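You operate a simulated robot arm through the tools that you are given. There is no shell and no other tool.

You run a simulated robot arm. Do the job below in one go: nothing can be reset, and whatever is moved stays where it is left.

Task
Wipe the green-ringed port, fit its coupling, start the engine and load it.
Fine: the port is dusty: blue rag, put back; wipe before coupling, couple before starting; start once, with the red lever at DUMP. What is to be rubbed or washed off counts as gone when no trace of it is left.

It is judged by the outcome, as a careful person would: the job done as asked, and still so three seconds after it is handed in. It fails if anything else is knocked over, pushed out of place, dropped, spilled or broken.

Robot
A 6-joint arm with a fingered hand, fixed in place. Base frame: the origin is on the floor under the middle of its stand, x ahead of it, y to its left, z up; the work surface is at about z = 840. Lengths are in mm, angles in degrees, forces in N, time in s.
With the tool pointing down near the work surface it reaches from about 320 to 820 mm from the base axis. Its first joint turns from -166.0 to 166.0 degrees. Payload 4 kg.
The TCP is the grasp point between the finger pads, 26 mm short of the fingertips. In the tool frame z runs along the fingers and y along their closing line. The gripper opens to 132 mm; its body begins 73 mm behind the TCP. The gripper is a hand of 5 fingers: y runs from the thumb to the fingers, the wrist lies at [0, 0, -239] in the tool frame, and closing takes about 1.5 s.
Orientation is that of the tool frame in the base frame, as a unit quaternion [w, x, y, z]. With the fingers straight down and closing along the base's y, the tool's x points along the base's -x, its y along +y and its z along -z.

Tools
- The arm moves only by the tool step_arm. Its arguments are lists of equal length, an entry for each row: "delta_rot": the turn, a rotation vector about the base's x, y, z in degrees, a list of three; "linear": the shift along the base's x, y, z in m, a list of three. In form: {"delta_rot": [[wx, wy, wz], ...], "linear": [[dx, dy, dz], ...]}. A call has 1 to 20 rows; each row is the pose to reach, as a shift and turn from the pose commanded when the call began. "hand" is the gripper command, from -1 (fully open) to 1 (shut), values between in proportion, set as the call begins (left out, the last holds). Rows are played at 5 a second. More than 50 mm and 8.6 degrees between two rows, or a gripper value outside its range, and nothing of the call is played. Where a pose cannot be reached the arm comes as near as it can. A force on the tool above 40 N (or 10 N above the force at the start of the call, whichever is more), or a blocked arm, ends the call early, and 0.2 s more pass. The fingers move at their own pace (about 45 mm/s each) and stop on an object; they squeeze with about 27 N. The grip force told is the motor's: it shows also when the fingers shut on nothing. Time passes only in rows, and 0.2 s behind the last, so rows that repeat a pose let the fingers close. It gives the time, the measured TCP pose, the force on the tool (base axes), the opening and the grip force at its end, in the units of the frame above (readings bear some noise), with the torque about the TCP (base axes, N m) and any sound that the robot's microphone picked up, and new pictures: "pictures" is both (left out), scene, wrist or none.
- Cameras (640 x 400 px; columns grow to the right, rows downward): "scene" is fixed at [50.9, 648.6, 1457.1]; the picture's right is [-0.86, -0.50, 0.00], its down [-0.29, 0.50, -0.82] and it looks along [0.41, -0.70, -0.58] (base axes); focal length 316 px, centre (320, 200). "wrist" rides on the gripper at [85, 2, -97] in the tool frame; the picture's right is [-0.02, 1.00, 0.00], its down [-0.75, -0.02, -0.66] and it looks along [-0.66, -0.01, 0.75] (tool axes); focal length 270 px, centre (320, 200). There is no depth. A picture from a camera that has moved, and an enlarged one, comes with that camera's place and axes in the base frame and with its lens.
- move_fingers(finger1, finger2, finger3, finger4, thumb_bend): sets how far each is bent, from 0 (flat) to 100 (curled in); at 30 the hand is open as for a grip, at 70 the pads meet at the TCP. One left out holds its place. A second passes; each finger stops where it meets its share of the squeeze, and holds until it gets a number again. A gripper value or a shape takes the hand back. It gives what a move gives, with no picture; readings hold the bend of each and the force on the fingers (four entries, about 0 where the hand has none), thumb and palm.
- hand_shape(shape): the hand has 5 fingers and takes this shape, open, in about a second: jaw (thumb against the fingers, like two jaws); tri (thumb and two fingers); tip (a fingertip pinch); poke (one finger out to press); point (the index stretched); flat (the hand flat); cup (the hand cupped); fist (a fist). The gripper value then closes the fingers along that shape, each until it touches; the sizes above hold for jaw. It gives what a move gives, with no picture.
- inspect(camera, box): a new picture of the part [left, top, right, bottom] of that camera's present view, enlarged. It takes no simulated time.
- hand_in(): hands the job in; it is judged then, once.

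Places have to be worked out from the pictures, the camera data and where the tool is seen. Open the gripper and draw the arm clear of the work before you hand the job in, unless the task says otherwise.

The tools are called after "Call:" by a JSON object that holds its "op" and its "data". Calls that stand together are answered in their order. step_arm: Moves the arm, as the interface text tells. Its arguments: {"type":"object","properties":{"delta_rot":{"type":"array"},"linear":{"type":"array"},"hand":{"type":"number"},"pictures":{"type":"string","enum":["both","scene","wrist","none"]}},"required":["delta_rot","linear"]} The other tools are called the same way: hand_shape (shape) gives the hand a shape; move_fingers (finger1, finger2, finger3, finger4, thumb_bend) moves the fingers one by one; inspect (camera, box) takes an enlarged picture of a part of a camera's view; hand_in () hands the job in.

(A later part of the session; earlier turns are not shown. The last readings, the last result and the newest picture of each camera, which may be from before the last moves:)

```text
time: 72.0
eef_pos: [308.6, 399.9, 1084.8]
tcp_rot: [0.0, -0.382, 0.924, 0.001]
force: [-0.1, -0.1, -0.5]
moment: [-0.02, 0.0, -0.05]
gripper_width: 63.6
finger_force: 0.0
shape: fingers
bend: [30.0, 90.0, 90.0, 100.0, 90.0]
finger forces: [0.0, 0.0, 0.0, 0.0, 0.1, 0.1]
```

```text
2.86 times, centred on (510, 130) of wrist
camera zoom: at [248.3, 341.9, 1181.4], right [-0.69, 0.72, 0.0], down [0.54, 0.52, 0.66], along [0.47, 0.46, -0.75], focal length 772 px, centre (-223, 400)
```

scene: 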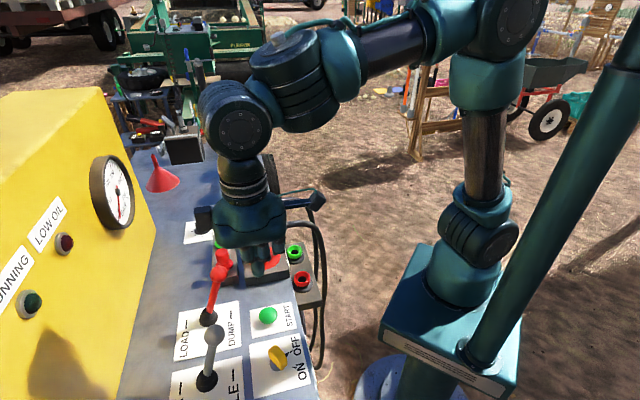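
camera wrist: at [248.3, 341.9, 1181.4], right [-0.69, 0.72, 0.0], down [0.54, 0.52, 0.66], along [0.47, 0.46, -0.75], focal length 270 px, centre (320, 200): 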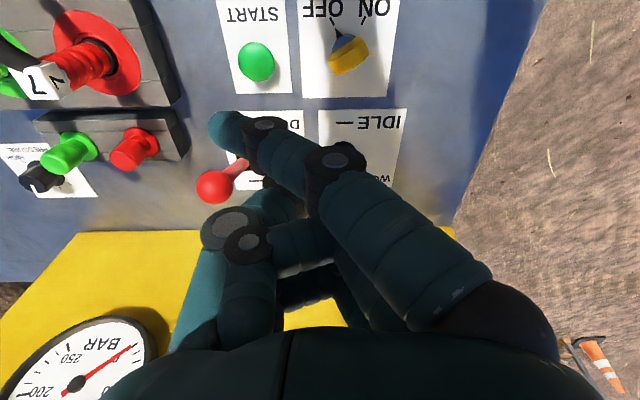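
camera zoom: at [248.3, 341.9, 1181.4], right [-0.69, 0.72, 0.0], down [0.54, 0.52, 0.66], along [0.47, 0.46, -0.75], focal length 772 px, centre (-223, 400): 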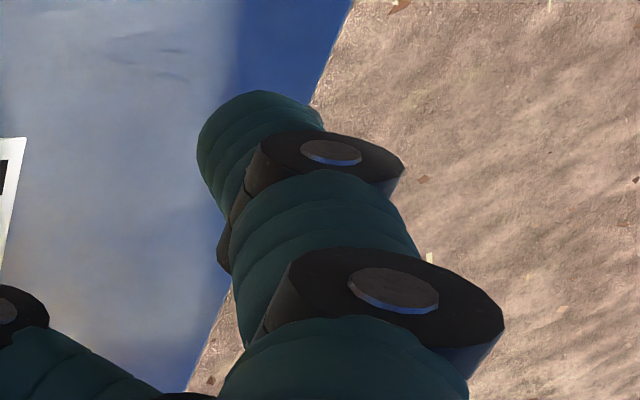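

Finger 1's tip is at about tool (34, 75, +32 mm). I'll turn to yaw -40° so the hand stays on the outward side, away from the levers, and bring the fingertip above the inward side of the key's right wing.

Call:
{"op": "step_arm", "data": {"delta_rot": [[0, 0, -8.5], [0, 0, -17], [0, 0, -25.5], [0, 0, -34], [0, 0, -42.5], [0, 0, -51], [0, 0, -59.5], [0, 0, -68], [0, 0, -76.5], [0, 0, -85], [0, 0, -85]], "linear": [[-0.0035, -0.0046, 0], [-0.007, -0.0091, 0], [-0.0105, -0.0137, 0], [-0.014, -0.0182, 0], [-0.0175, -0.0228, 0], [-0.021, -0.0274, 0], [-0.0245, -0.0319, -0.02], [-0.028, -0.0365, -0.04], [-0.0315, -0.041, -0.06], [-0.035, -0.0455, -0.08], [-0.035, -0.0455, -0.095]]}}

Call:
{"op": "inspect", "data": {"camera": "scene", "box": [190, 250, 340, 400]}}

```text
time: 74.4
eef_pos: [275.5, 352.7, 991.9]
tcp_rot: [0.001, 0.343, 0.939, 0.001]
force: [0.5, 0.0, 0.0]
moment: [0.01, 0.01, 0.0]
gripper_width: 58.6
finger_force: 0.0
shape: fingers
bend: [30.0, 97.0, 97.0, 100.0, 92.0]
finger forces: [0.0, 0.0, 0.1, 0.1, 0.0, 0.0]
camera wrist: at [211.4, 409.0, 1088.0], right [0.66, 0.75, 0.0], down [0.57, -0.5, 0.66], along [0.5, -0.43, -0.75], focal length 270 px, centre (320, 200)
```

scene: 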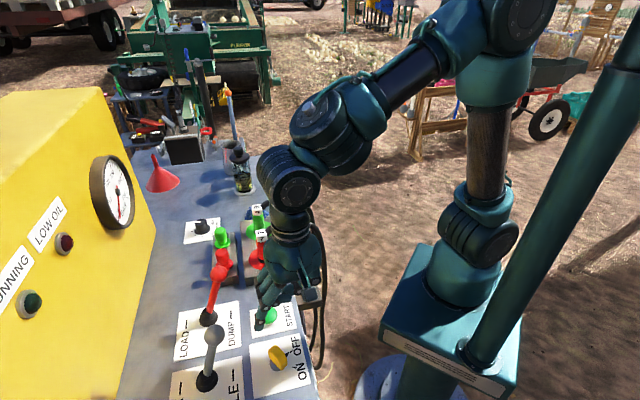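
wrist: 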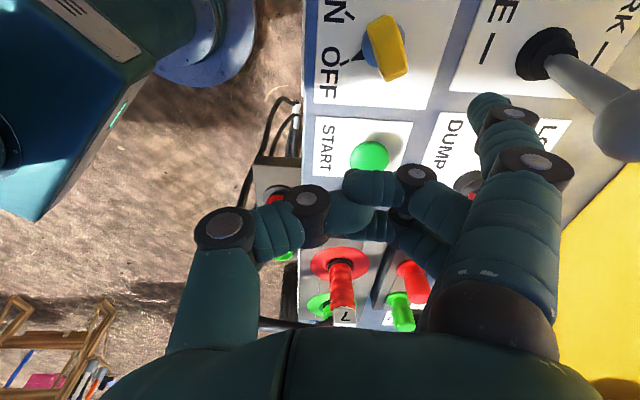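

```text
2.67 times, centred on (265, 325) of scene
camera zoom: at [50.9, 648.6, 1457.1], right [-0.86, -0.5, 0.0], down [-0.29, 0.5, -0.82], along [0.41, -0.7, -0.58], focal length 844 px, centre (467, -133)
```

zoom: 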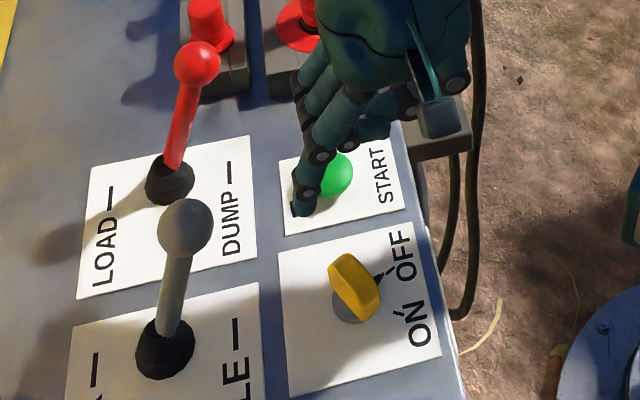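

The fingertip is beside the key on its inward side, well clear of the grey lever. I'll lower to just above plate level and look again.

Call:
{"op": "step_arm", "data": {"delta_rot": [[0, 0, 0], [0, 0, 0], [0, 0, 0], [0, 0, 0], [0, 0, 0]], "linear": [[0, 0.002, -0.025], [0, 0.002, -0.05], [0, 0.002, -0.07], [0, 0.002, -0.085], [0, 0.002, -0.095]]}}

Call:
{"op": "inspect", "data": {"camera": "scene", "box": [230, 310, 330, 400]}}

Call:
{"op": "inspect", "data": {"camera": "wrist", "box": [320, 0, 560, 150]}}

```text
time: 75.6
eef_pos: [276.6, 355.7, 896.5]
tcp_rot: [0.001, 0.342, 0.94, 0.001]
force: [-1.5, -0.2, -0.2]
moment: [0.01, 0.01, 0.01]
gripper_width: 58.7
finger_force: 0.1
shape: fingers
bend: [30.0, 97.0, 97.0, 100.0, 92.0]
finger forces: [0.0, 0.0, 0.0, 0.0, 0.1, 0.1]
camera wrist: at [211.7, 411.1, 992.4], right [0.66, 0.75, 0.0], down [0.57, -0.5, 0.66], along [0.5, -0.43, -0.75], focal length 270 px, centre (320, 200)
```

scene: 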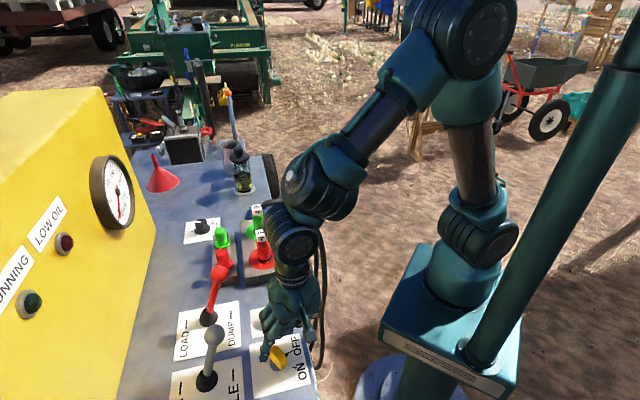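
wrist: 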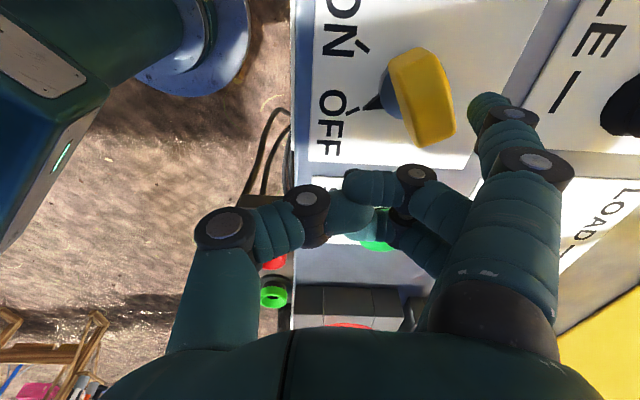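

```text
4.44 times, centred on (280, 355) of scene
camera zoom: at [50.9, 648.6, 1457.1], right [-0.86, -0.5, 0.0], down [-0.29, 0.5, -0.82], along [0.41, -0.7, -0.58], focal length 1406 px, centre (498, -489)
```

zoom: 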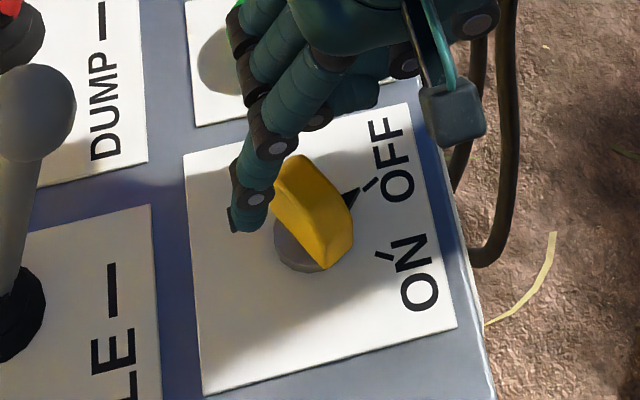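

```text
2.67 times, centred on (440, 75) of wrist
camera zoom: at [211.7, 411.1, 992.4], right [0.66, 0.75, 0.0], down [0.57, -0.5, 0.66], along [0.5, -0.43, -0.75], focal length 721 px, centre (0, 533)
```

zoom: 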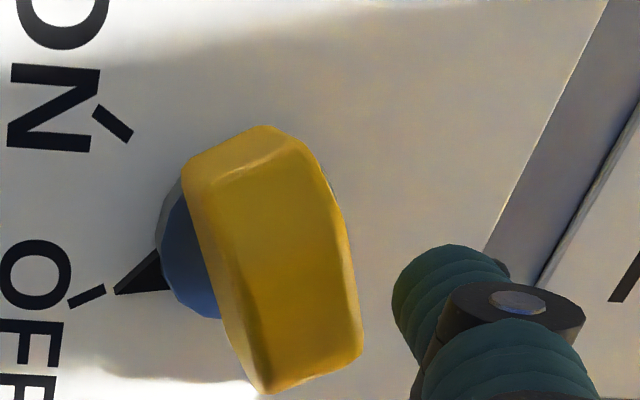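

The tip is at about (299,434,865), just inward of the wing. I'll lower 8 mm more and push straight toward -y, which turns the key clockwise toward ON.

Call:
{"op": "step_arm", "data": {"delta_rot": [[0, 0, 0], [0, 0, 0], [0, 0, 0], [0, 0, 0], [0, 0, 0], [0, 0, 0], [0, 0, 0]], "linear": [[-0.001, 0, -0.008], [-0.001, -0.004, -0.008], [-0.001, -0.008, -0.008], [-0.001, -0.012, -0.008], [0, -0.016, -0.008], [0, -0.02, -0.008], [0, -0.022, -0.008]]}}

Call:
{"op": "inspect", "data": {"camera": "wrist", "box": [320, 0, 560, 150]}}

Call:
{"op": "inspect", "data": {"camera": "scene", "box": [230, 310, 330, 400]}}

```text
time: 77.2
eef_pos: [276.0, 335.4, 887.6]
tcp_rot: [0.0, 0.342, 0.94, 0.001]
force: [1.0, 2.4, -0.4]
moment: [0.03, 0.04, -0.1]
gripper_width: 60.9
finger_force: 0.9
shape: fingers
bend: [27.0, 97.0, 97.0, 100.0, 92.0]
finger forces: [2.0, 0.0, 0.1, 0.0, 0.0, 0.0]
camera wrist: at [211.6, 389.5, 984.4], right [0.66, 0.75, 0.0], down [0.57, -0.5, 0.66], along [0.5, -0.43, -0.75], focal length 270 px, centre (320, 200)
```

scene: 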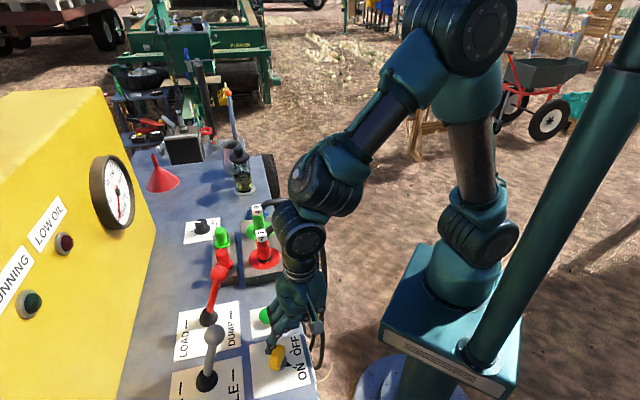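
wrist: 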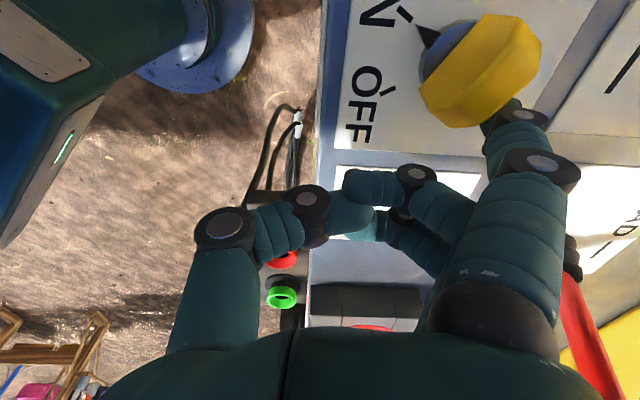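

```text
2.67 times, centred on (440, 75) of wrist
camera zoom: at [211.6, 389.5, 984.4], right [0.66, 0.75, 0.0], down [0.57, -0.5, 0.66], along [0.5, -0.43, -0.75], focal length 721 px, centre (0, 533)
```

zoom: 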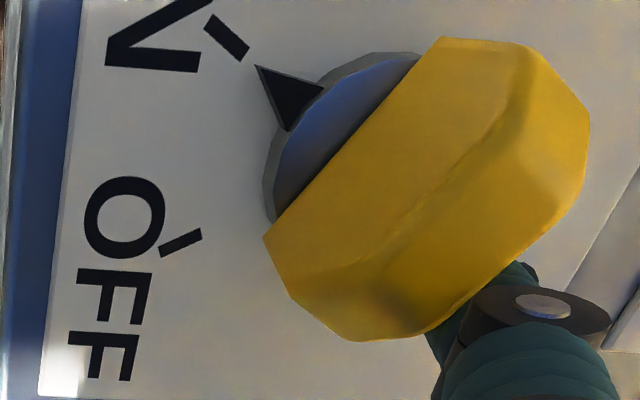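

```text
4.44 times, centred on (280, 355) of scene
camera zoom: at [50.9, 648.6, 1457.1], right [-0.86, -0.5, 0.0], down [-0.29, 0.5, -0.82], along [0.41, -0.7, -0.58], focal length 1406 px, centre (498, -489)
```

zoom: 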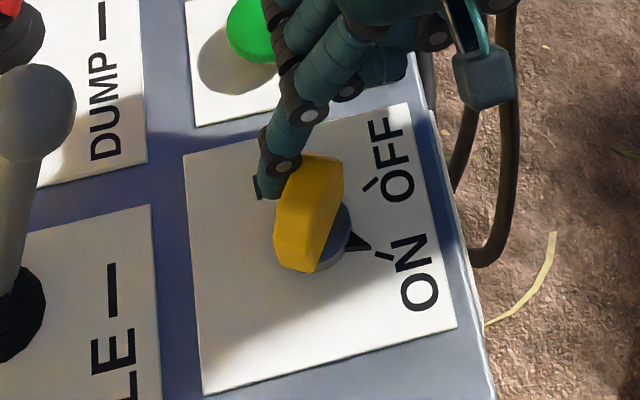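

The pointer now lines up with the ON tick. I'll check the KEY ON lamp on the panel.

Call:
{"op": "inspect", "data": {"camera": "scene", "box": [0, 200, 160, 400]}}

Call:
{"op": "inspect", "data": {"camera": "scene", "box": [0, 300, 120, 400]}}

```text
2.00 times, centred on (80, 300) of scene
camera zoom: at [50.9, 648.6, 1457.1], right [-0.86, -0.5, 0.0], down [-0.29, 0.5, -0.82], along [0.41, -0.7, -0.58], focal length 633 px, centre (800, 0)
```

zoom: 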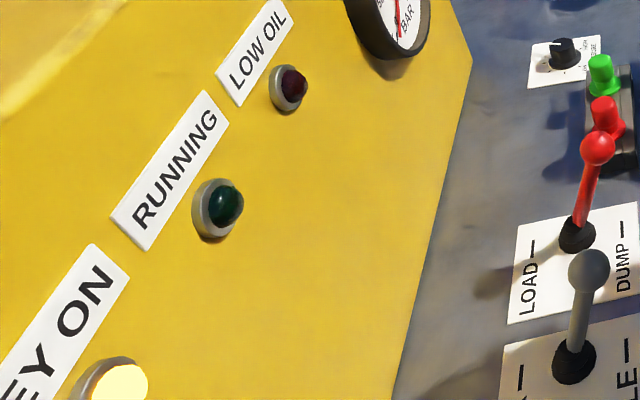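

```text
4.00 times, centred on (60, 350) of scene
camera zoom: at [50.9, 648.6, 1457.1], right [-0.86, -0.5, 0.0], down [-0.29, 0.5, -0.82], along [0.41, -0.7, -0.58], focal length 1266 px, centre (1360, -400)
```

zoom: 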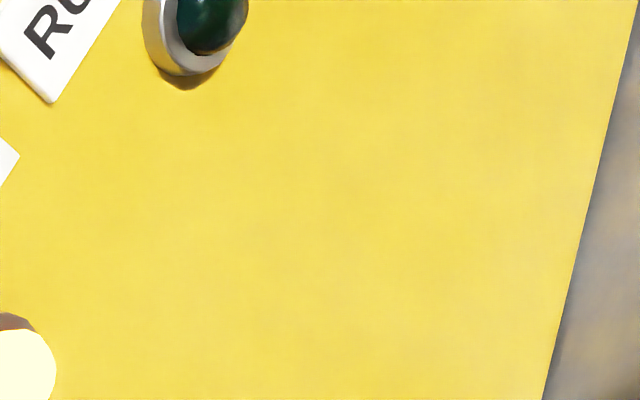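

KEY ON is lit. I'll nudge the key 1.5 mm further to be sure it's fully over, then back the finger off and rise clear.

Call:
{"op": "step_arm", "data": {"delta_rot": [[0, 0, 0], [0, 0, 0], [0, 0, 0], [0, 0, 0], [0, 0, 0], [0, 0, 0], [0, 0, 0]], "linear": [[0, -0.0015, 0], [0, -0.0015, 0], [0, 0.006, 0], [0, 0.014, 0], [0, 0.016, 0.03], [0, 0.016, 0.07], [0, 0.016, 0.105]]}}

Call:
{"op": "inspect", "data": {"camera": "scene", "box": [230, 310, 330, 400]}}

Call:
{"op": "inspect", "data": {"camera": "scene", "box": [0, 200, 160, 400]}}

```text
time: 78.8
eef_pos: [275.7, 350.3, 993.1]
tcp_rot: [0.0, 0.342, 0.94, 0.001]
force: [-0.1, -0.3, 0.5]
moment: [-0.04, -0.01, -0.01]
gripper_width: 59.0
finger_force: 0.0
shape: fingers
bend: [30.0, 97.0, 97.0, 100.0, 92.0]
finger forces: [0.0, 0.1, 0.0, 0.1, 0.0, 0.1]
camera wrist: at [211.5, 406.2, 1089.2], right [0.66, 0.75, 0.0], down [0.57, -0.5, 0.66], along [0.5, -0.43, -0.75], focal length 270 px, centre (320, 200)
```

scene: 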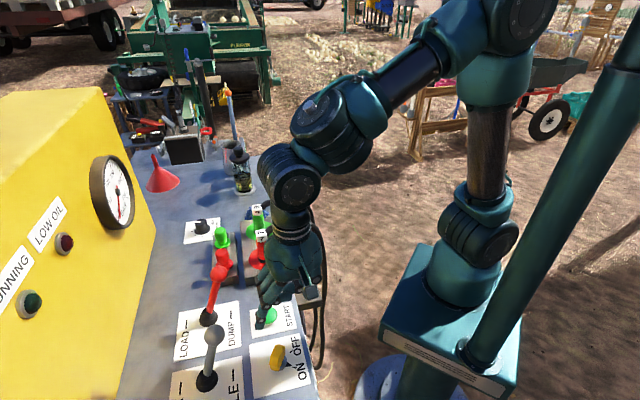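
wrist: 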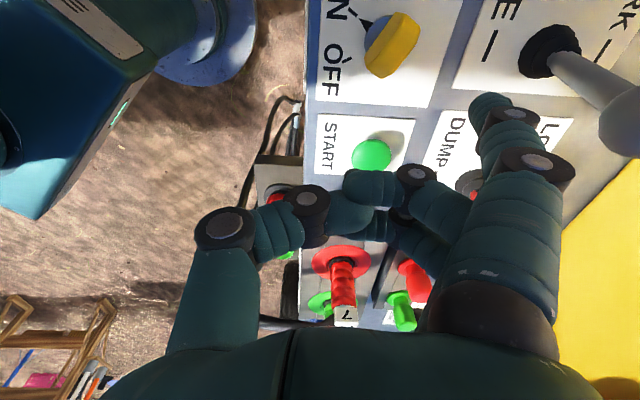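

```text
4.44 times, centred on (280, 355) of scene
camera zoom: at [50.9, 648.6, 1457.1], right [-0.86, -0.5, 0.0], down [-0.29, 0.5, -0.82], along [0.41, -0.7, -0.58], focal length 1406 px, centre (498, -489)
```

zoom: 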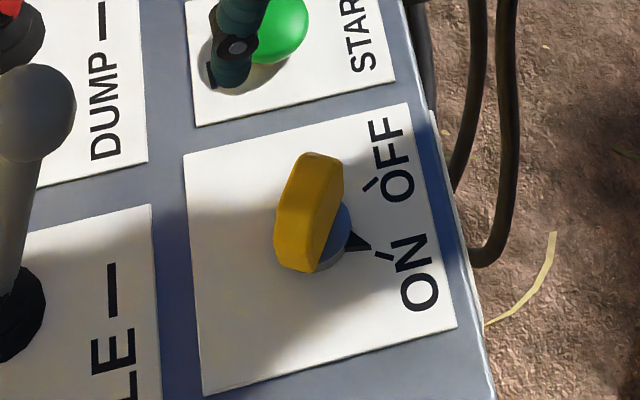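

```text
2.00 times, centred on (80, 300) of scene
camera zoom: at [50.9, 648.6, 1457.1], right [-0.86, -0.5, 0.0], down [-0.29, 0.5, -0.82], along [0.41, -0.7, -0.58], focal length 633 px, centre (800, 0)
```

zoom: 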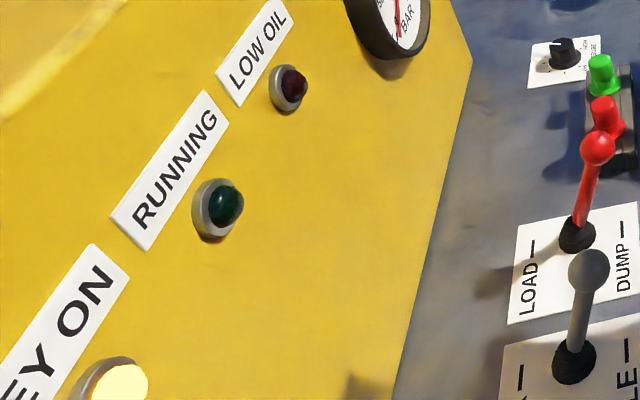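

The key stays at ON and the red lever is at DUMP. I'll move the fingertip over the START button at about (353,349), staying just above it for now.

Call:
{"op": "step_arm", "data": {"delta_rot": [[0, 0, 0], [0, 0, 0], [0, 0, 0], [0, 0, 0], [0, 0, 0], [0, 0, 0]], "linear": [[0.018, -0.027, 0], [0.037, -0.054, 0], [0.0552, -0.08, 0], [0.0552, -0.08, -0.03], [0.0552, -0.08, -0.06], [0.0552, -0.08, -0.075]]}}

Call:
{"op": "inspect", "data": {"camera": "scene", "box": [220, 280, 320, 350]}}

Call:
{"op": "inspect", "data": {"camera": "wrist", "box": [380, 20, 600, 200]}}

```text
time: 80.2
eef_pos: [331.5, 269.3, 917.0]
tcp_rot: [0.001, 0.342, 0.94, 0.001]
force: [1.2, -1.0, 0.6]
moment: [-0.01, -0.01, 0.01]
gripper_width: 58.9
finger_force: 0.1
shape: fingers
bend: [30.0, 97.0, 97.0, 100.0, 92.0]
finger forces: [0.0, 0.1, 0.0, 0.0, 0.0, 0.0]
camera wrist: at [266.8, 325.3, 1014.4], right [0.66, 0.75, 0.0], down [0.57, -0.5, 0.66], along [0.5, -0.43, -0.75], focal length 270 px, centre (320, 200)
```

scene: 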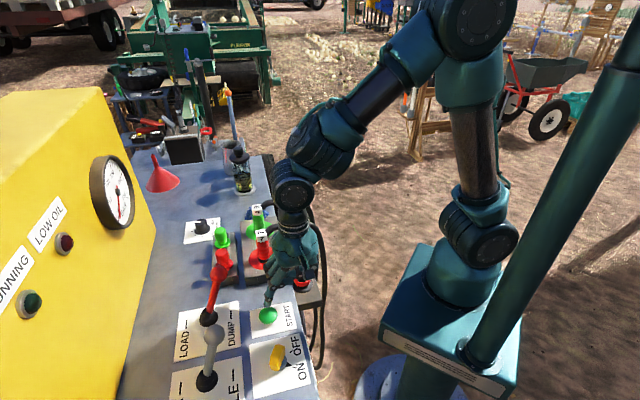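
wrist: 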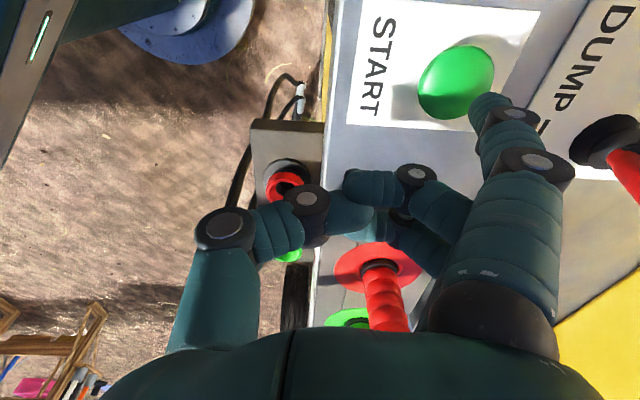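

```text
5.71 times, centred on (270, 315) of scene
camera zoom: at [50.9, 648.6, 1457.1], right [-0.86, -0.5, 0.0], down [-0.29, 0.5, -0.82], along [0.41, -0.7, -0.58], focal length 1808 px, centre (606, -457)
```

zoom: 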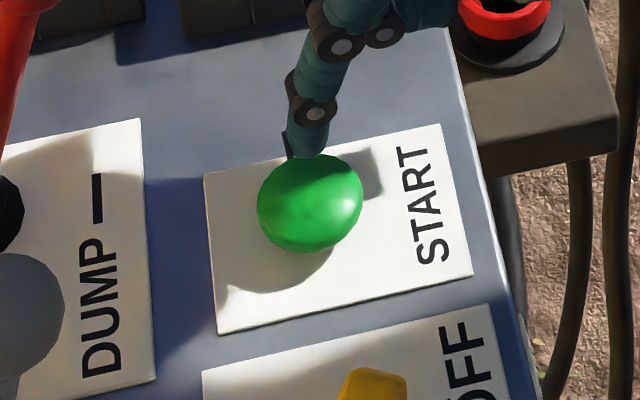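

```text
2.22 times, centred on (490, 110) of wrist
camera zoom: at [266.8, 325.3, 1014.4], right [0.66, 0.75, 0.0], down [0.57, -0.5, 0.66], along [0.5, -0.43, -0.75], focal length 601 px, centre (-58, 400)
```

zoom: 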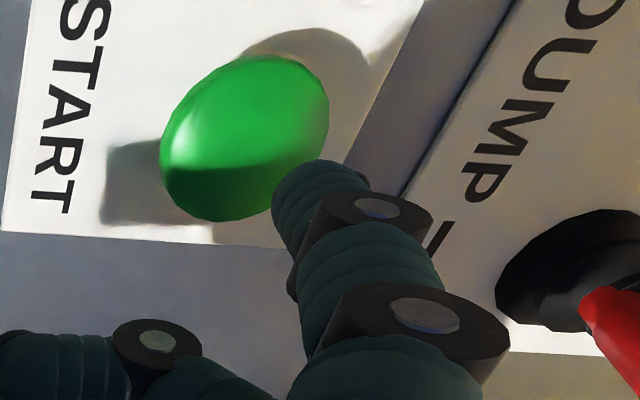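

The tip is over the button, about 2.5 mm off centre and roughly 15-20 mm above it. I'll centre it and lower slowly into the press.

Call:
{"op": "step_arm", "data": {"delta_rot": [[0, 0, 0], [0, 0, 0], [0, 0, 0], [0, 0, 0]], "linear": [[-0.0025, -0.001, 0], [-0.0025, -0.001, -0.005], [-0.0025, -0.001, -0.01], [-0.0025, -0.001, -0.014]], "pictures": "wrist"}}

Call:
{"op": "inspect", "data": {"camera": "scene", "box": [230, 285, 310, 345]}}

```text
time: 81.2
eef_pos: [328.1, 268.3, 903.7]
tcp_rot: [0.0, 0.342, 0.94, 0.001]
force: [-0.4, 0.0, 0.0]
moment: [0.01, -0.02, 0.01]
gripper_width: 58.8
finger_force: 0.1
shape: fingers
bend: [30.0, 97.0, 97.0, 100.0, 92.0]
finger forces: [0.1, 0.0, 0.1, 0.0, 0.0, 0.0]
camera wrist: at [264.0, 324.7, 1000.1], right [0.66, 0.75, 0.0], down [0.57, -0.5, 0.66], along [0.5, -0.43, -0.75], focal length 270 px, centre (320, 200)
```

wrist: 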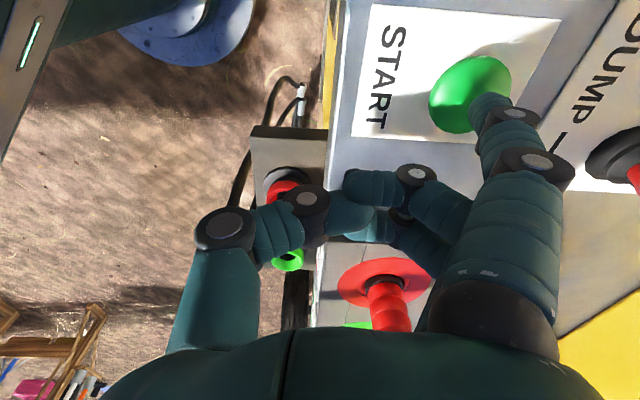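

```text
6.67 times, centred on (270, 315) of scene
camera zoom: at [50.9, 648.6, 1457.1], right [-0.86, -0.5, 0.0], down [-0.29, 0.5, -0.82], along [0.41, -0.7, -0.58], focal length 2110 px, centre (653, -567)
```

zoom: 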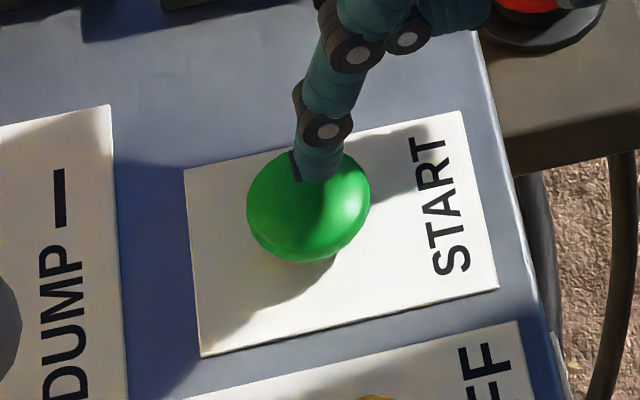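

The tip is right above the dome at about (351,348,873). Pressing down now in small increments as one continuous press.

Call:
{"op": "step_arm", "data": {"delta_rot": [[0, 0, 0], [0, 0, 0], [0, 0, 0], [0, 0, 0]], "linear": [[0.001, 0, -0.003], [0.001, 0, -0.005], [0.001, 0, -0.007], [0.001, 0, -0.009]], "pictures": "scene"}}

Call:
{"op": "inspect", "data": {"camera": "scene", "box": [0, 200, 160, 400]}}

```text
time: 82.2
eef_pos: [329.0, 267.8, 895.0]
tcp_rot: [0.0, 0.342, 0.94, 0.0]
force: [-0.2, 0.0, 0.8]
moment: [0.0, 0.01, -0.02]
gripper_width: 58.9
finger_force: 0.1
shape: fingers
bend: [30.0, 97.0, 97.0, 100.0, 92.0]
finger forces: [0.0, 0.1, 0.1, 0.0, 0.0, 0.1]
```

scene: 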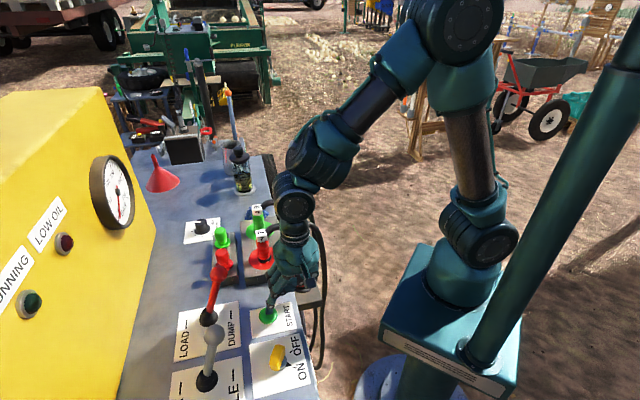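

```text
2.00 times, centred on (80, 300) of scene
camera zoom: at [50.9, 648.6, 1457.1], right [-0.86, -0.5, 0.0], down [-0.29, 0.5, -0.82], along [0.41, -0.7, -0.58], focal length 633 px, centre (800, 0)
```

zoom: 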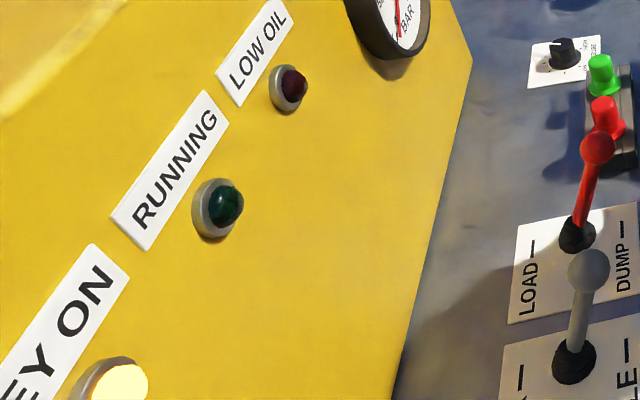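

No contact force yet at z=895. Continuing down.

Call:
{"op": "step_arm", "data": {"delta_rot": [[0, 0, 0], [0, 0, 0], [0, 0, 0], [0, 0, 0]], "linear": [[0, 0, -0.002], [0, 0, -0.004], [0, 0, -0.006], [0, 0, -0.008]], "pictures": "wrist"}}

Call:
{"op": "inspect", "data": {"camera": "scene", "box": [230, 285, 310, 345]}}

Call:
{"op": "inspect", "data": {"camera": "scene", "box": [0, 200, 160, 400]}}

```text
time: 83.2
eef_pos: [329.7, 269.5, 886.3]
tcp_rot: [0.0, 0.342, 0.94, 0.0]
force: [-1.3, -0.6, 2.3]
moment: [0.16, -0.04, 0.01]
gripper_width: 58.9
finger_force: 1.0
shape: fingers
bend: [30.0, 97.0, 97.0, 100.0, 92.0]
finger forces: [2.1, 0.1, 0.0, 0.0, 0.0, 0.0]
camera wrist: at [265.3, 324.7, 983.5], right [0.66, 0.75, 0.0], down [0.57, -0.5, 0.66], along [0.5, -0.43, -0.75], focal length 270 px, centre (320, 200)
```

wrist: 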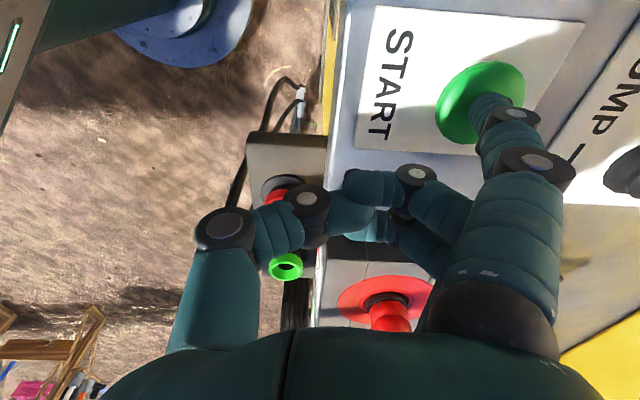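

```text
6.67 times, centred on (270, 315) of scene
camera zoom: at [50.9, 648.6, 1457.1], right [-0.86, -0.5, 0.0], down [-0.29, 0.5, -0.82], along [0.41, -0.7, -0.58], focal length 2110 px, centre (653, -567)
```

zoom: 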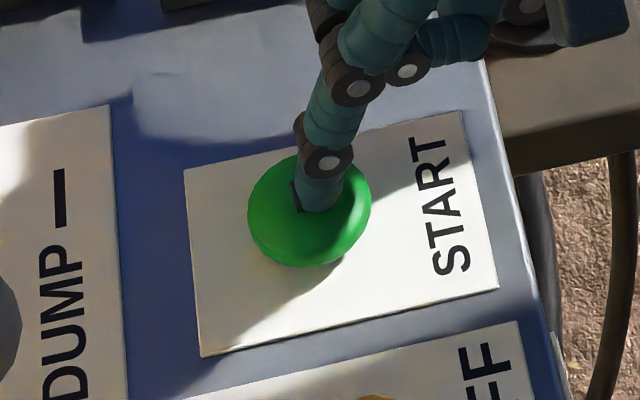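

```text
2.00 times, centred on (80, 300) of scene
camera zoom: at [50.9, 648.6, 1457.1], right [-0.86, -0.5, 0.0], down [-0.29, 0.5, -0.82], along [0.41, -0.7, -0.58], focal length 633 px, centre (800, 0)
```

zoom: 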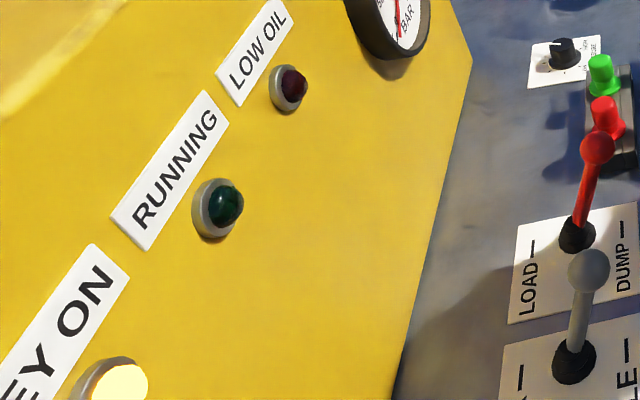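

Contact with the button at 2 N and well centred. Pressing through and holding briefly.

Call:
{"op": "step_arm", "data": {"delta_rot": [[0, 0, 0], [0, 0, 0], [0, 0, 0], [0, 0, 0], [0, 0, 0]], "linear": [[0, 0, -0.002], [0, 0, -0.004], [0, 0, -0.006], [0, 0, -0.006], [0, 0, -0.006]], "pictures": "none"}}

Call:
{"op": "inspect", "data": {"camera": "scene", "box": [0, 200, 160, 400]}}

Call:
{"op": "inspect", "data": {"camera": "scene", "box": [230, 285, 310, 345]}}

```text
time: 84.4
eef_pos: [329.2, 269.7, 881.3]
tcp_rot: [0.0, 0.342, 0.94, 0.001]
force: [-2.0, -2.2, 8.8]
moment: [0.58, -0.18, 0.07]
gripper_width: 59.4
finger_force: 4.4
shape: fingers
bend: [30.0, 97.0, 97.0, 100.0, 92.0]
finger forces: [8.1, 0.1, 0.0, 0.0, 0.1, 0.0]
heard: click
```

```text
2.00 times, centred on (80, 300) of scene
camera zoom: at [50.9, 648.6, 1457.1], right [-0.86, -0.5, 0.0], down [-0.29, 0.5, -0.82], along [0.41, -0.7, -0.58], focal length 633 px, centre (800, 0)
```

zoom: 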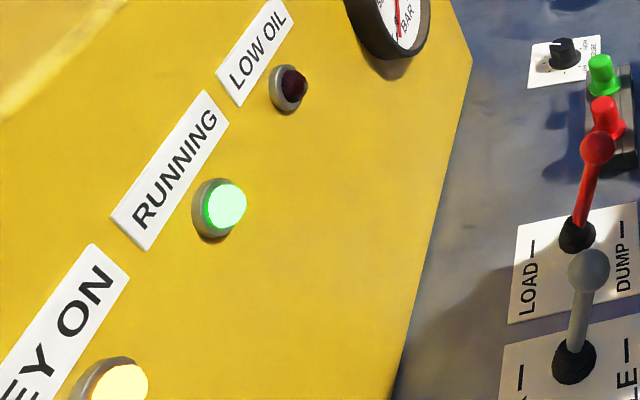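

```text
6.67 times, centred on (270, 315) of scene
camera zoom: at [50.9, 648.6, 1457.1], right [-0.86, -0.5, 0.0], down [-0.29, 0.5, -0.82], along [0.41, -0.7, -0.58], focal length 2110 px, centre (653, -567)
```

zoom: 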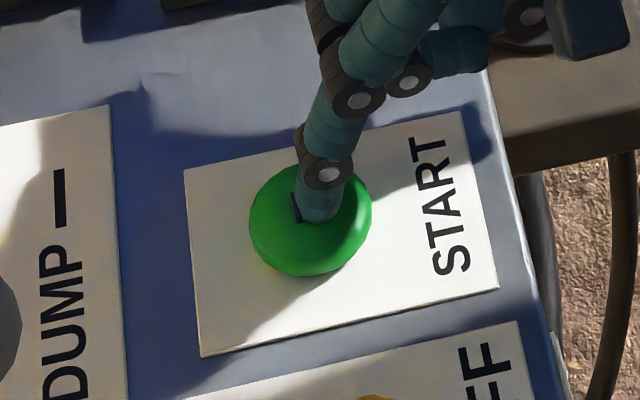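

A click was heard and the RUNNING lamp is lit, so the engine has started with the lever at DUMP. I'll lift the finger straight off the button so it isn't pressed again, then move over to the red lever's DUMP side.

Call:
{"op": "step_arm", "data": {"delta_rot": [[0, 0, 0], [0, 0, 0], [0, 0, 0], [0, 0, 0], [0, 0, 0], [0, 0, 0], [0, 0, 0]], "linear": [[0, 0, 0.015], [0, 0, 0.04], [0, 0, 0.075], [0, 0, 0.115], [0.02, 0.003, 0.116], [0.042, 0.006, 0.116], [0.061, 0.009, 0.116]]}}

Call:
{"op": "inspect", "data": {"camera": "scene", "box": [170, 220, 310, 340]}}

Call:
{"op": "inspect", "data": {"camera": "scene", "box": [0, 130, 160, 400]}}

```text
time: 86.0
eef_pos: [390.8, 279.2, 997.8]
tcp_rot: [0.001, 0.341, 0.94, 0.001]
force: [0.7, 0.1, -0.1]
moment: [0.01, 0.03, 0.0]
gripper_width: 58.7
finger_force: 0.0
shape: fingers
bend: [30.0, 97.0, 97.0, 100.0, 92.0]
finger forces: [0.0, 0.0, 0.1, 0.1, 0.0, 0.0]
camera wrist: at [326.1, 333.7, 1093.6], right [0.66, 0.75, 0.0], down [0.57, -0.5, 0.66], along [0.5, -0.43, -0.75], focal length 270 px, centre (320, 200)
```

scene: 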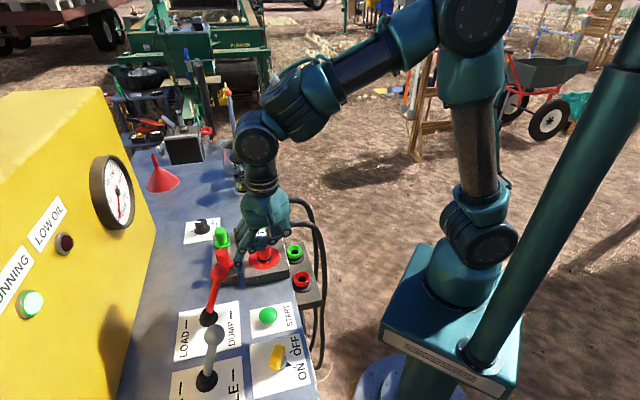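
wrist: 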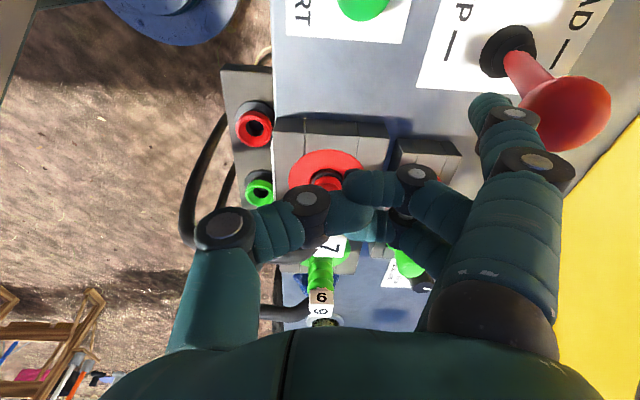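

```text
3.33 times, centred on (240, 280) of scene
camera zoom: at [50.9, 648.6, 1457.1], right [-0.86, -0.5, 0.0], down [-0.29, 0.5, -0.82], along [0.41, -0.7, -0.58], focal length 1055 px, centre (587, -67)
```

zoom: 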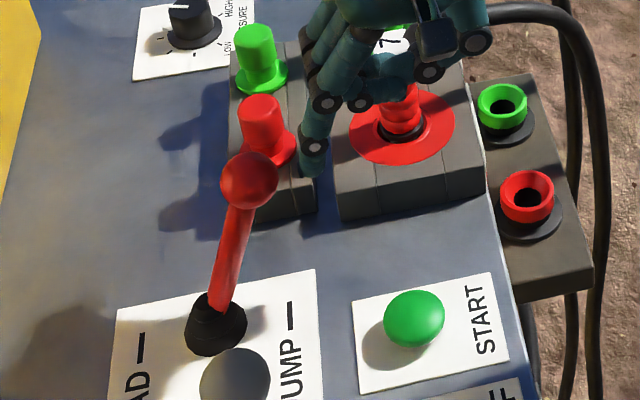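

```text
1.48 times, centred on (80, 265) of scene
camera zoom: at [50.9, 648.6, 1457.1], right [-0.86, -0.5, 0.0], down [-0.29, 0.5, -0.82], along [0.41, -0.7, -0.58], focal length 469 px, centre (676, 104)
```

zoom: 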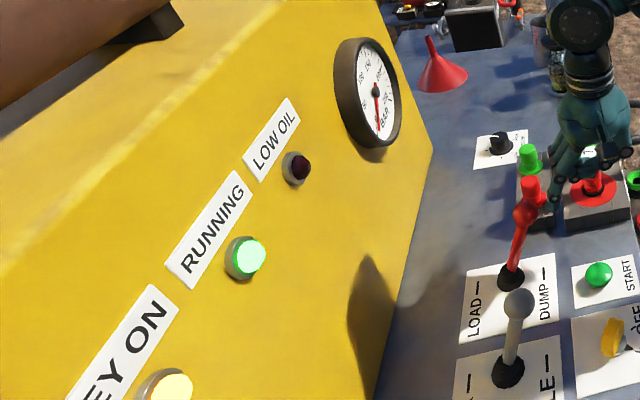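

The engine is still running and the finger is just outboard of the lever knob at about (438,384,975). I'll drop 8 mm so the finger's side bears on the knob and push inward toward LOAD, partway first.

Call:
{"op": "step_arm", "data": {"delta_rot": [[0, 0, 0], [0, 0, 0], [0, 0, 0], [0, 0, 0], [0, 0, 0], [0, 0, 0]], "linear": [[0, 0.002, -0.008], [0.006, 0.008, -0.008], [0.012, 0.014, -0.008], [0.018, 0.02, -0.008], [0.024, 0.026, -0.008], [0.03, 0.032, -0.007]]}}

Call:
{"op": "inspect", "data": {"camera": "scene", "box": [170, 220, 310, 340]}}

```text
time: 87.4
eef_pos: [420.7, 311.1, 990.3]
tcp_rot: [0.0, 0.341, 0.94, 0.001]
force: [0.2, 0.6, -0.6]
moment: [-0.03, -0.01, 0.0]
gripper_width: 57.7
finger_force: 0.6
shape: fingers
bend: [31.0, 97.0, 97.0, 100.0, 92.0]
finger forces: [0.4, 0.1, 0.0, 0.1, 0.0, 0.1]
camera wrist: at [356.4, 365.8, 1086.3], right [0.66, 0.75, 0.0], down [0.57, -0.5, 0.66], along [0.5, -0.43, -0.75], focal length 270 px, centre (320, 200)
```

scene: 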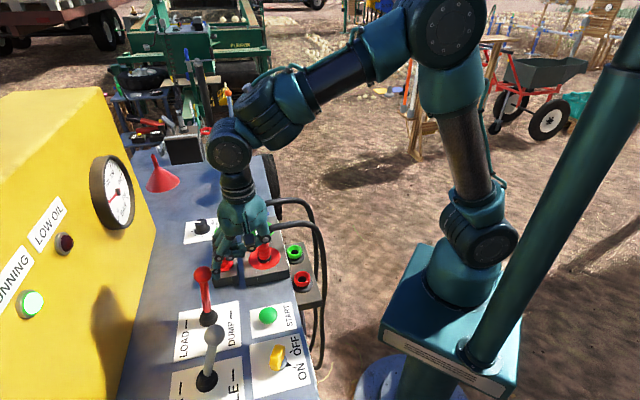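
wrist: 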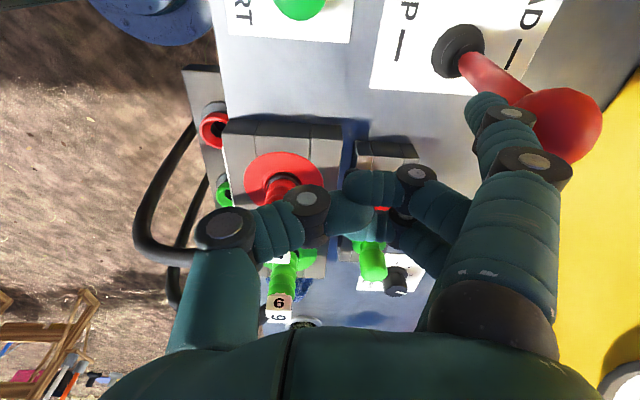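

```text
3.33 times, centred on (240, 280) of scene
camera zoom: at [50.9, 648.6, 1457.1], right [-0.86, -0.5, 0.0], down [-0.29, 0.5, -0.82], along [0.41, -0.7, -0.58], focal length 1055 px, centre (587, -67)
```

zoom: 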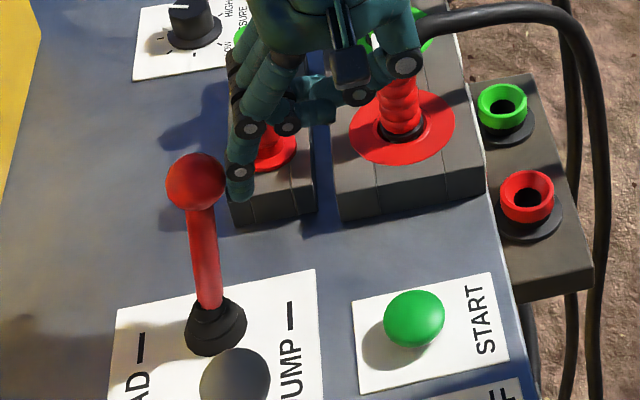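

The lever moves freely and is about upright now. Continuing the push toward LOAD.

Call:
{"op": "step_arm", "data": {"delta_rot": [[0, 0, 0], [0, 0, 0], [0, 0, 0], [0, 0, 0], [0, 0, 0], [0, 0, 0]], "linear": [[0.006, 0.006, 0], [0.012, 0.012, 0], [0.018, 0.018, 0], [0.024, 0.024, -0.002], [0.03, 0.03, -0.004], [0.034, 0.034, -0.006]]}}

Call:
{"op": "inspect", "data": {"camera": "scene", "box": [150, 220, 290, 340]}}

Call:
{"op": "inspect", "data": {"camera": "scene", "box": [0, 130, 160, 400]}}

```text
time: 88.8
eef_pos: [454.6, 343.9, 984.2]
tcp_rot: [0.0, 0.341, 0.94, 0.001]
force: [0.2, -0.5, -0.1]
moment: [-0.02, 0.0, -0.04]
gripper_width: 58.5
finger_force: 0.0
shape: fingers
bend: [30.0, 97.0, 97.0, 100.0, 92.0]
finger forces: [0.0, 0.1, 0.0, 0.0, 0.0, 0.0]
camera wrist: at [390.4, 399.7, 1080.2], right [0.66, 0.75, 0.0], down [0.57, -0.5, 0.66], along [0.5, -0.43, -0.75], focal length 270 px, centre (320, 200)
```

scene: 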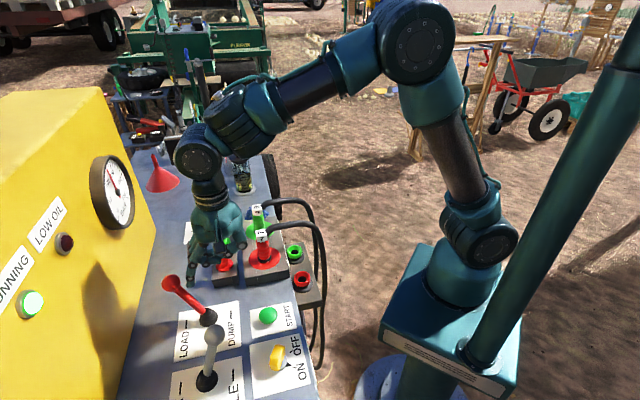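
wrist: 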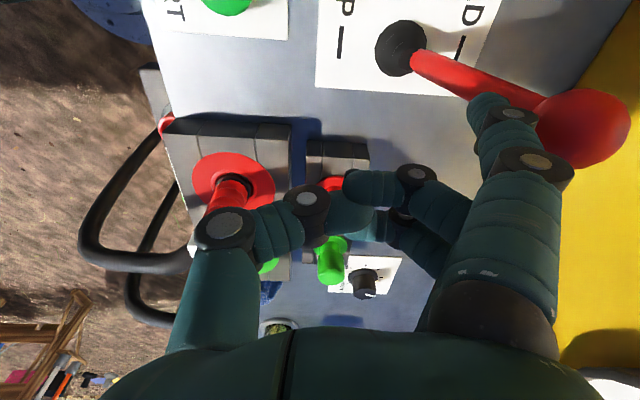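

```text
3.33 times, centred on (220, 280) of scene
camera zoom: at [50.9, 648.6, 1457.1], right [-0.86, -0.5, 0.0], down [-0.29, 0.5, -0.82], along [0.41, -0.7, -0.58], focal length 1055 px, centre (653, -67)
```

zoom: 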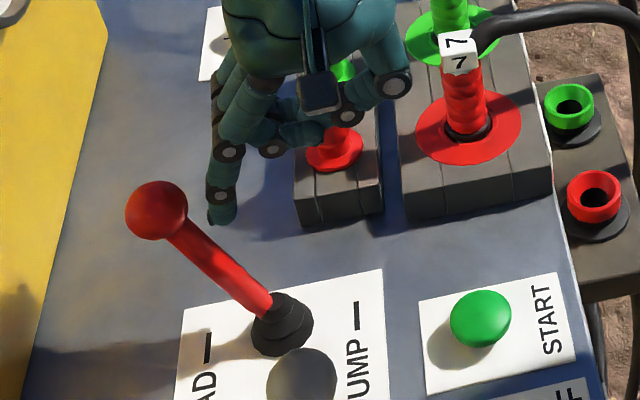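

```text
1.48 times, centred on (80, 265) of scene
camera zoom: at [50.9, 648.6, 1457.1], right [-0.86, -0.5, 0.0], down [-0.29, 0.5, -0.82], along [0.41, -0.7, -0.58], focal length 469 px, centre (676, 104)
```

zoom: 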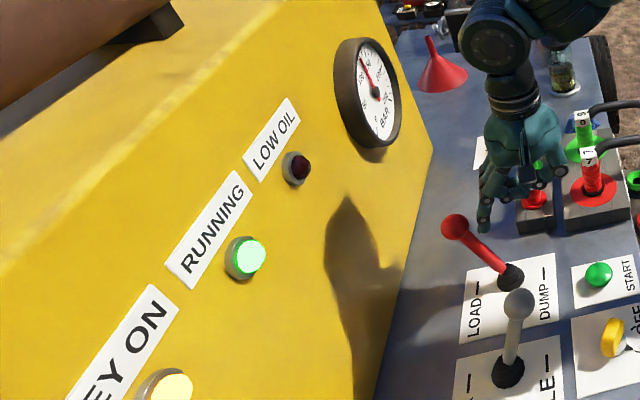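

The lever has gone over to LOAD, the gauge shows pressure and RUNNING is still lit. I'll raise the hand straight up and away, then open it.

Call:
{"op": "step_arm", "data": {"delta_rot": [[0, 0, 0], [0, 0, 0], [0, 0, 0], [0, 0, 0], [0, 0, 0], [0, 0, 0], [0, 0, 0], [0, 0, 0], [0, 0, 0]], "linear": [[-0.008, -0.008, 0.01], [-0.012, -0.012, 0.04], [-0.015, -0.015, 0.08], [-0.02, -0.02, 0.12], [-0.03, -0.045, 0.155], [-0.04, -0.08, 0.18], [-0.05, -0.12, 0.2], [-0.06, -0.16, 0.21], [-0.07, -0.2, 0.21]]}}

Call:
{"op": "hand_shape", "data": {"shape": "jaw"}}

Call:
{"op": "inspect", "data": {"camera": "scene", "box": [0, 130, 160, 400]}}

Call:
{"op": "inspect", "data": {"camera": "scene", "box": [150, 190, 330, 330]}}

Call:
{"op": "inspect", "data": {"camera": "scene", "box": [150, 280, 330, 400]}}

```text
time: 90.8
eef_pos: [384.2, 144.3, 1194.9]
tcp_rot: [0.0, 0.342, 0.94, 0.001]
force: [0.3, -0.2, -0.4]
moment: [0.01, 0.02, -0.02]
gripper_width: 58.5
finger_force: 0.0
shape: fingers
bend: [30.0, 97.0, 97.0, 100.0, 93.0]
finger forces: [0.0, 0.0, 0.0, 0.0, 0.0, 0.0]
camera wrist: at [320.5, 199.5, 1290.8], right [0.66, 0.75, 0.0], down [0.57, -0.5, 0.66], along [0.5, -0.43, -0.75], focal length 270 px, centre (320, 200)
```

scene: 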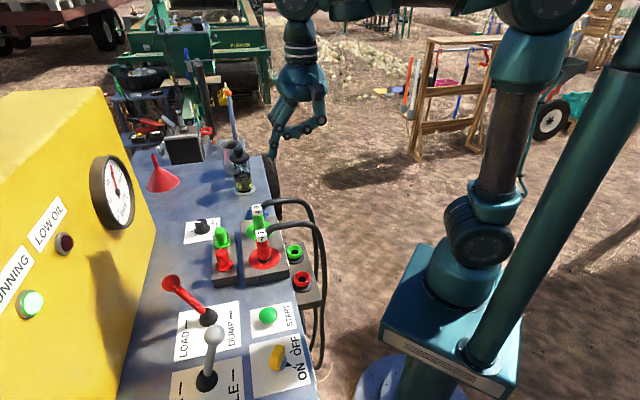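
wrist: 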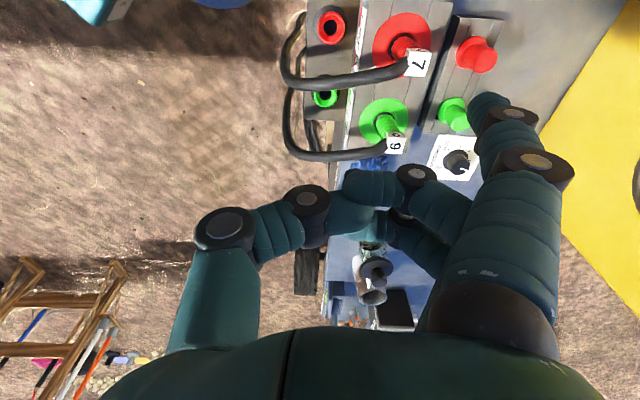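

```text
time: 91.7
eef_pos: [384.9, 144.9, 1194.8]
tcp_rot: [0.001, 0.342, 0.94, 0.001]
force: [-0.4, -0.7, -0.5]
moment: [0.0, -0.02, 0.0]
gripper_width: 131.9
finger_force: 0.1
shape: jaw
bend: [30.0, 30.0, 30.0, 30.0, 30.0]
finger forces: [0.0, 0.1, 0.0, 0.0, 0.0, 0.0]
```

```text
1.48 times, centred on (80, 265) of scene
camera zoom: at [50.9, 648.6, 1457.1], right [-0.86, -0.5, 0.0], down [-0.29, 0.5, -0.82], along [0.41, -0.7, -0.58], focal length 469 px, centre (676, 104)
```

zoom: 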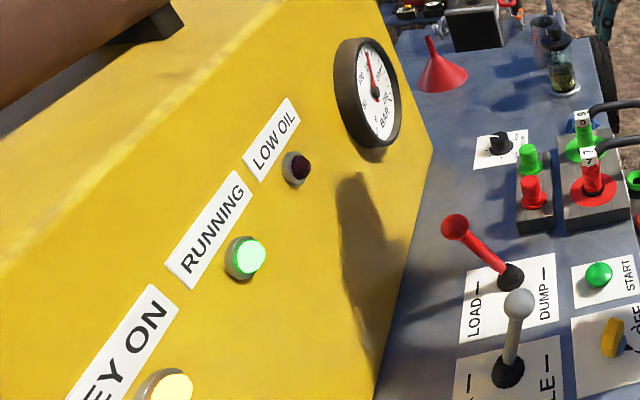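

```text
2.86 times, centred on (240, 260) of scene
camera zoom: at [50.9, 648.6, 1457.1], right [-0.86, -0.5, 0.0], down [-0.29, 0.5, -0.82], along [0.41, -0.7, -0.58], focal length 904 px, centre (549, 29)
```

zoom: 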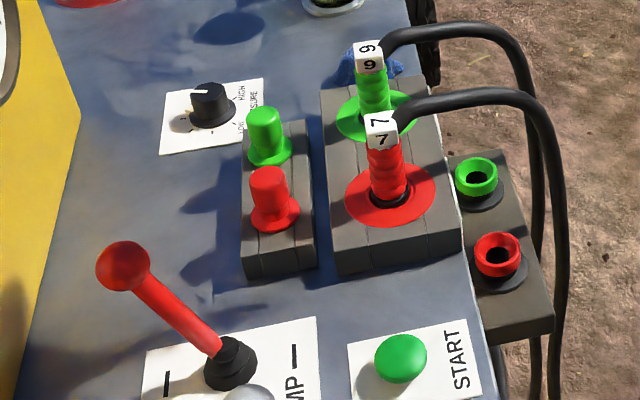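

```text
3.33 times, centred on (240, 340) of scene
camera zoom: at [50.9, 648.6, 1457.1], right [-0.86, -0.5, 0.0], down [-0.29, 0.5, -0.82], along [0.41, -0.7, -0.58], focal length 1055 px, centre (587, -267)
```

zoom: 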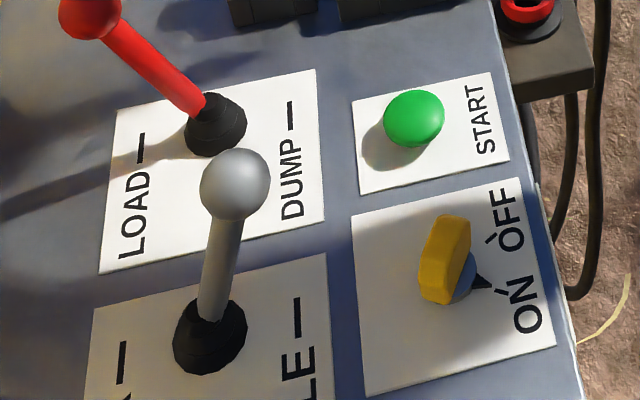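

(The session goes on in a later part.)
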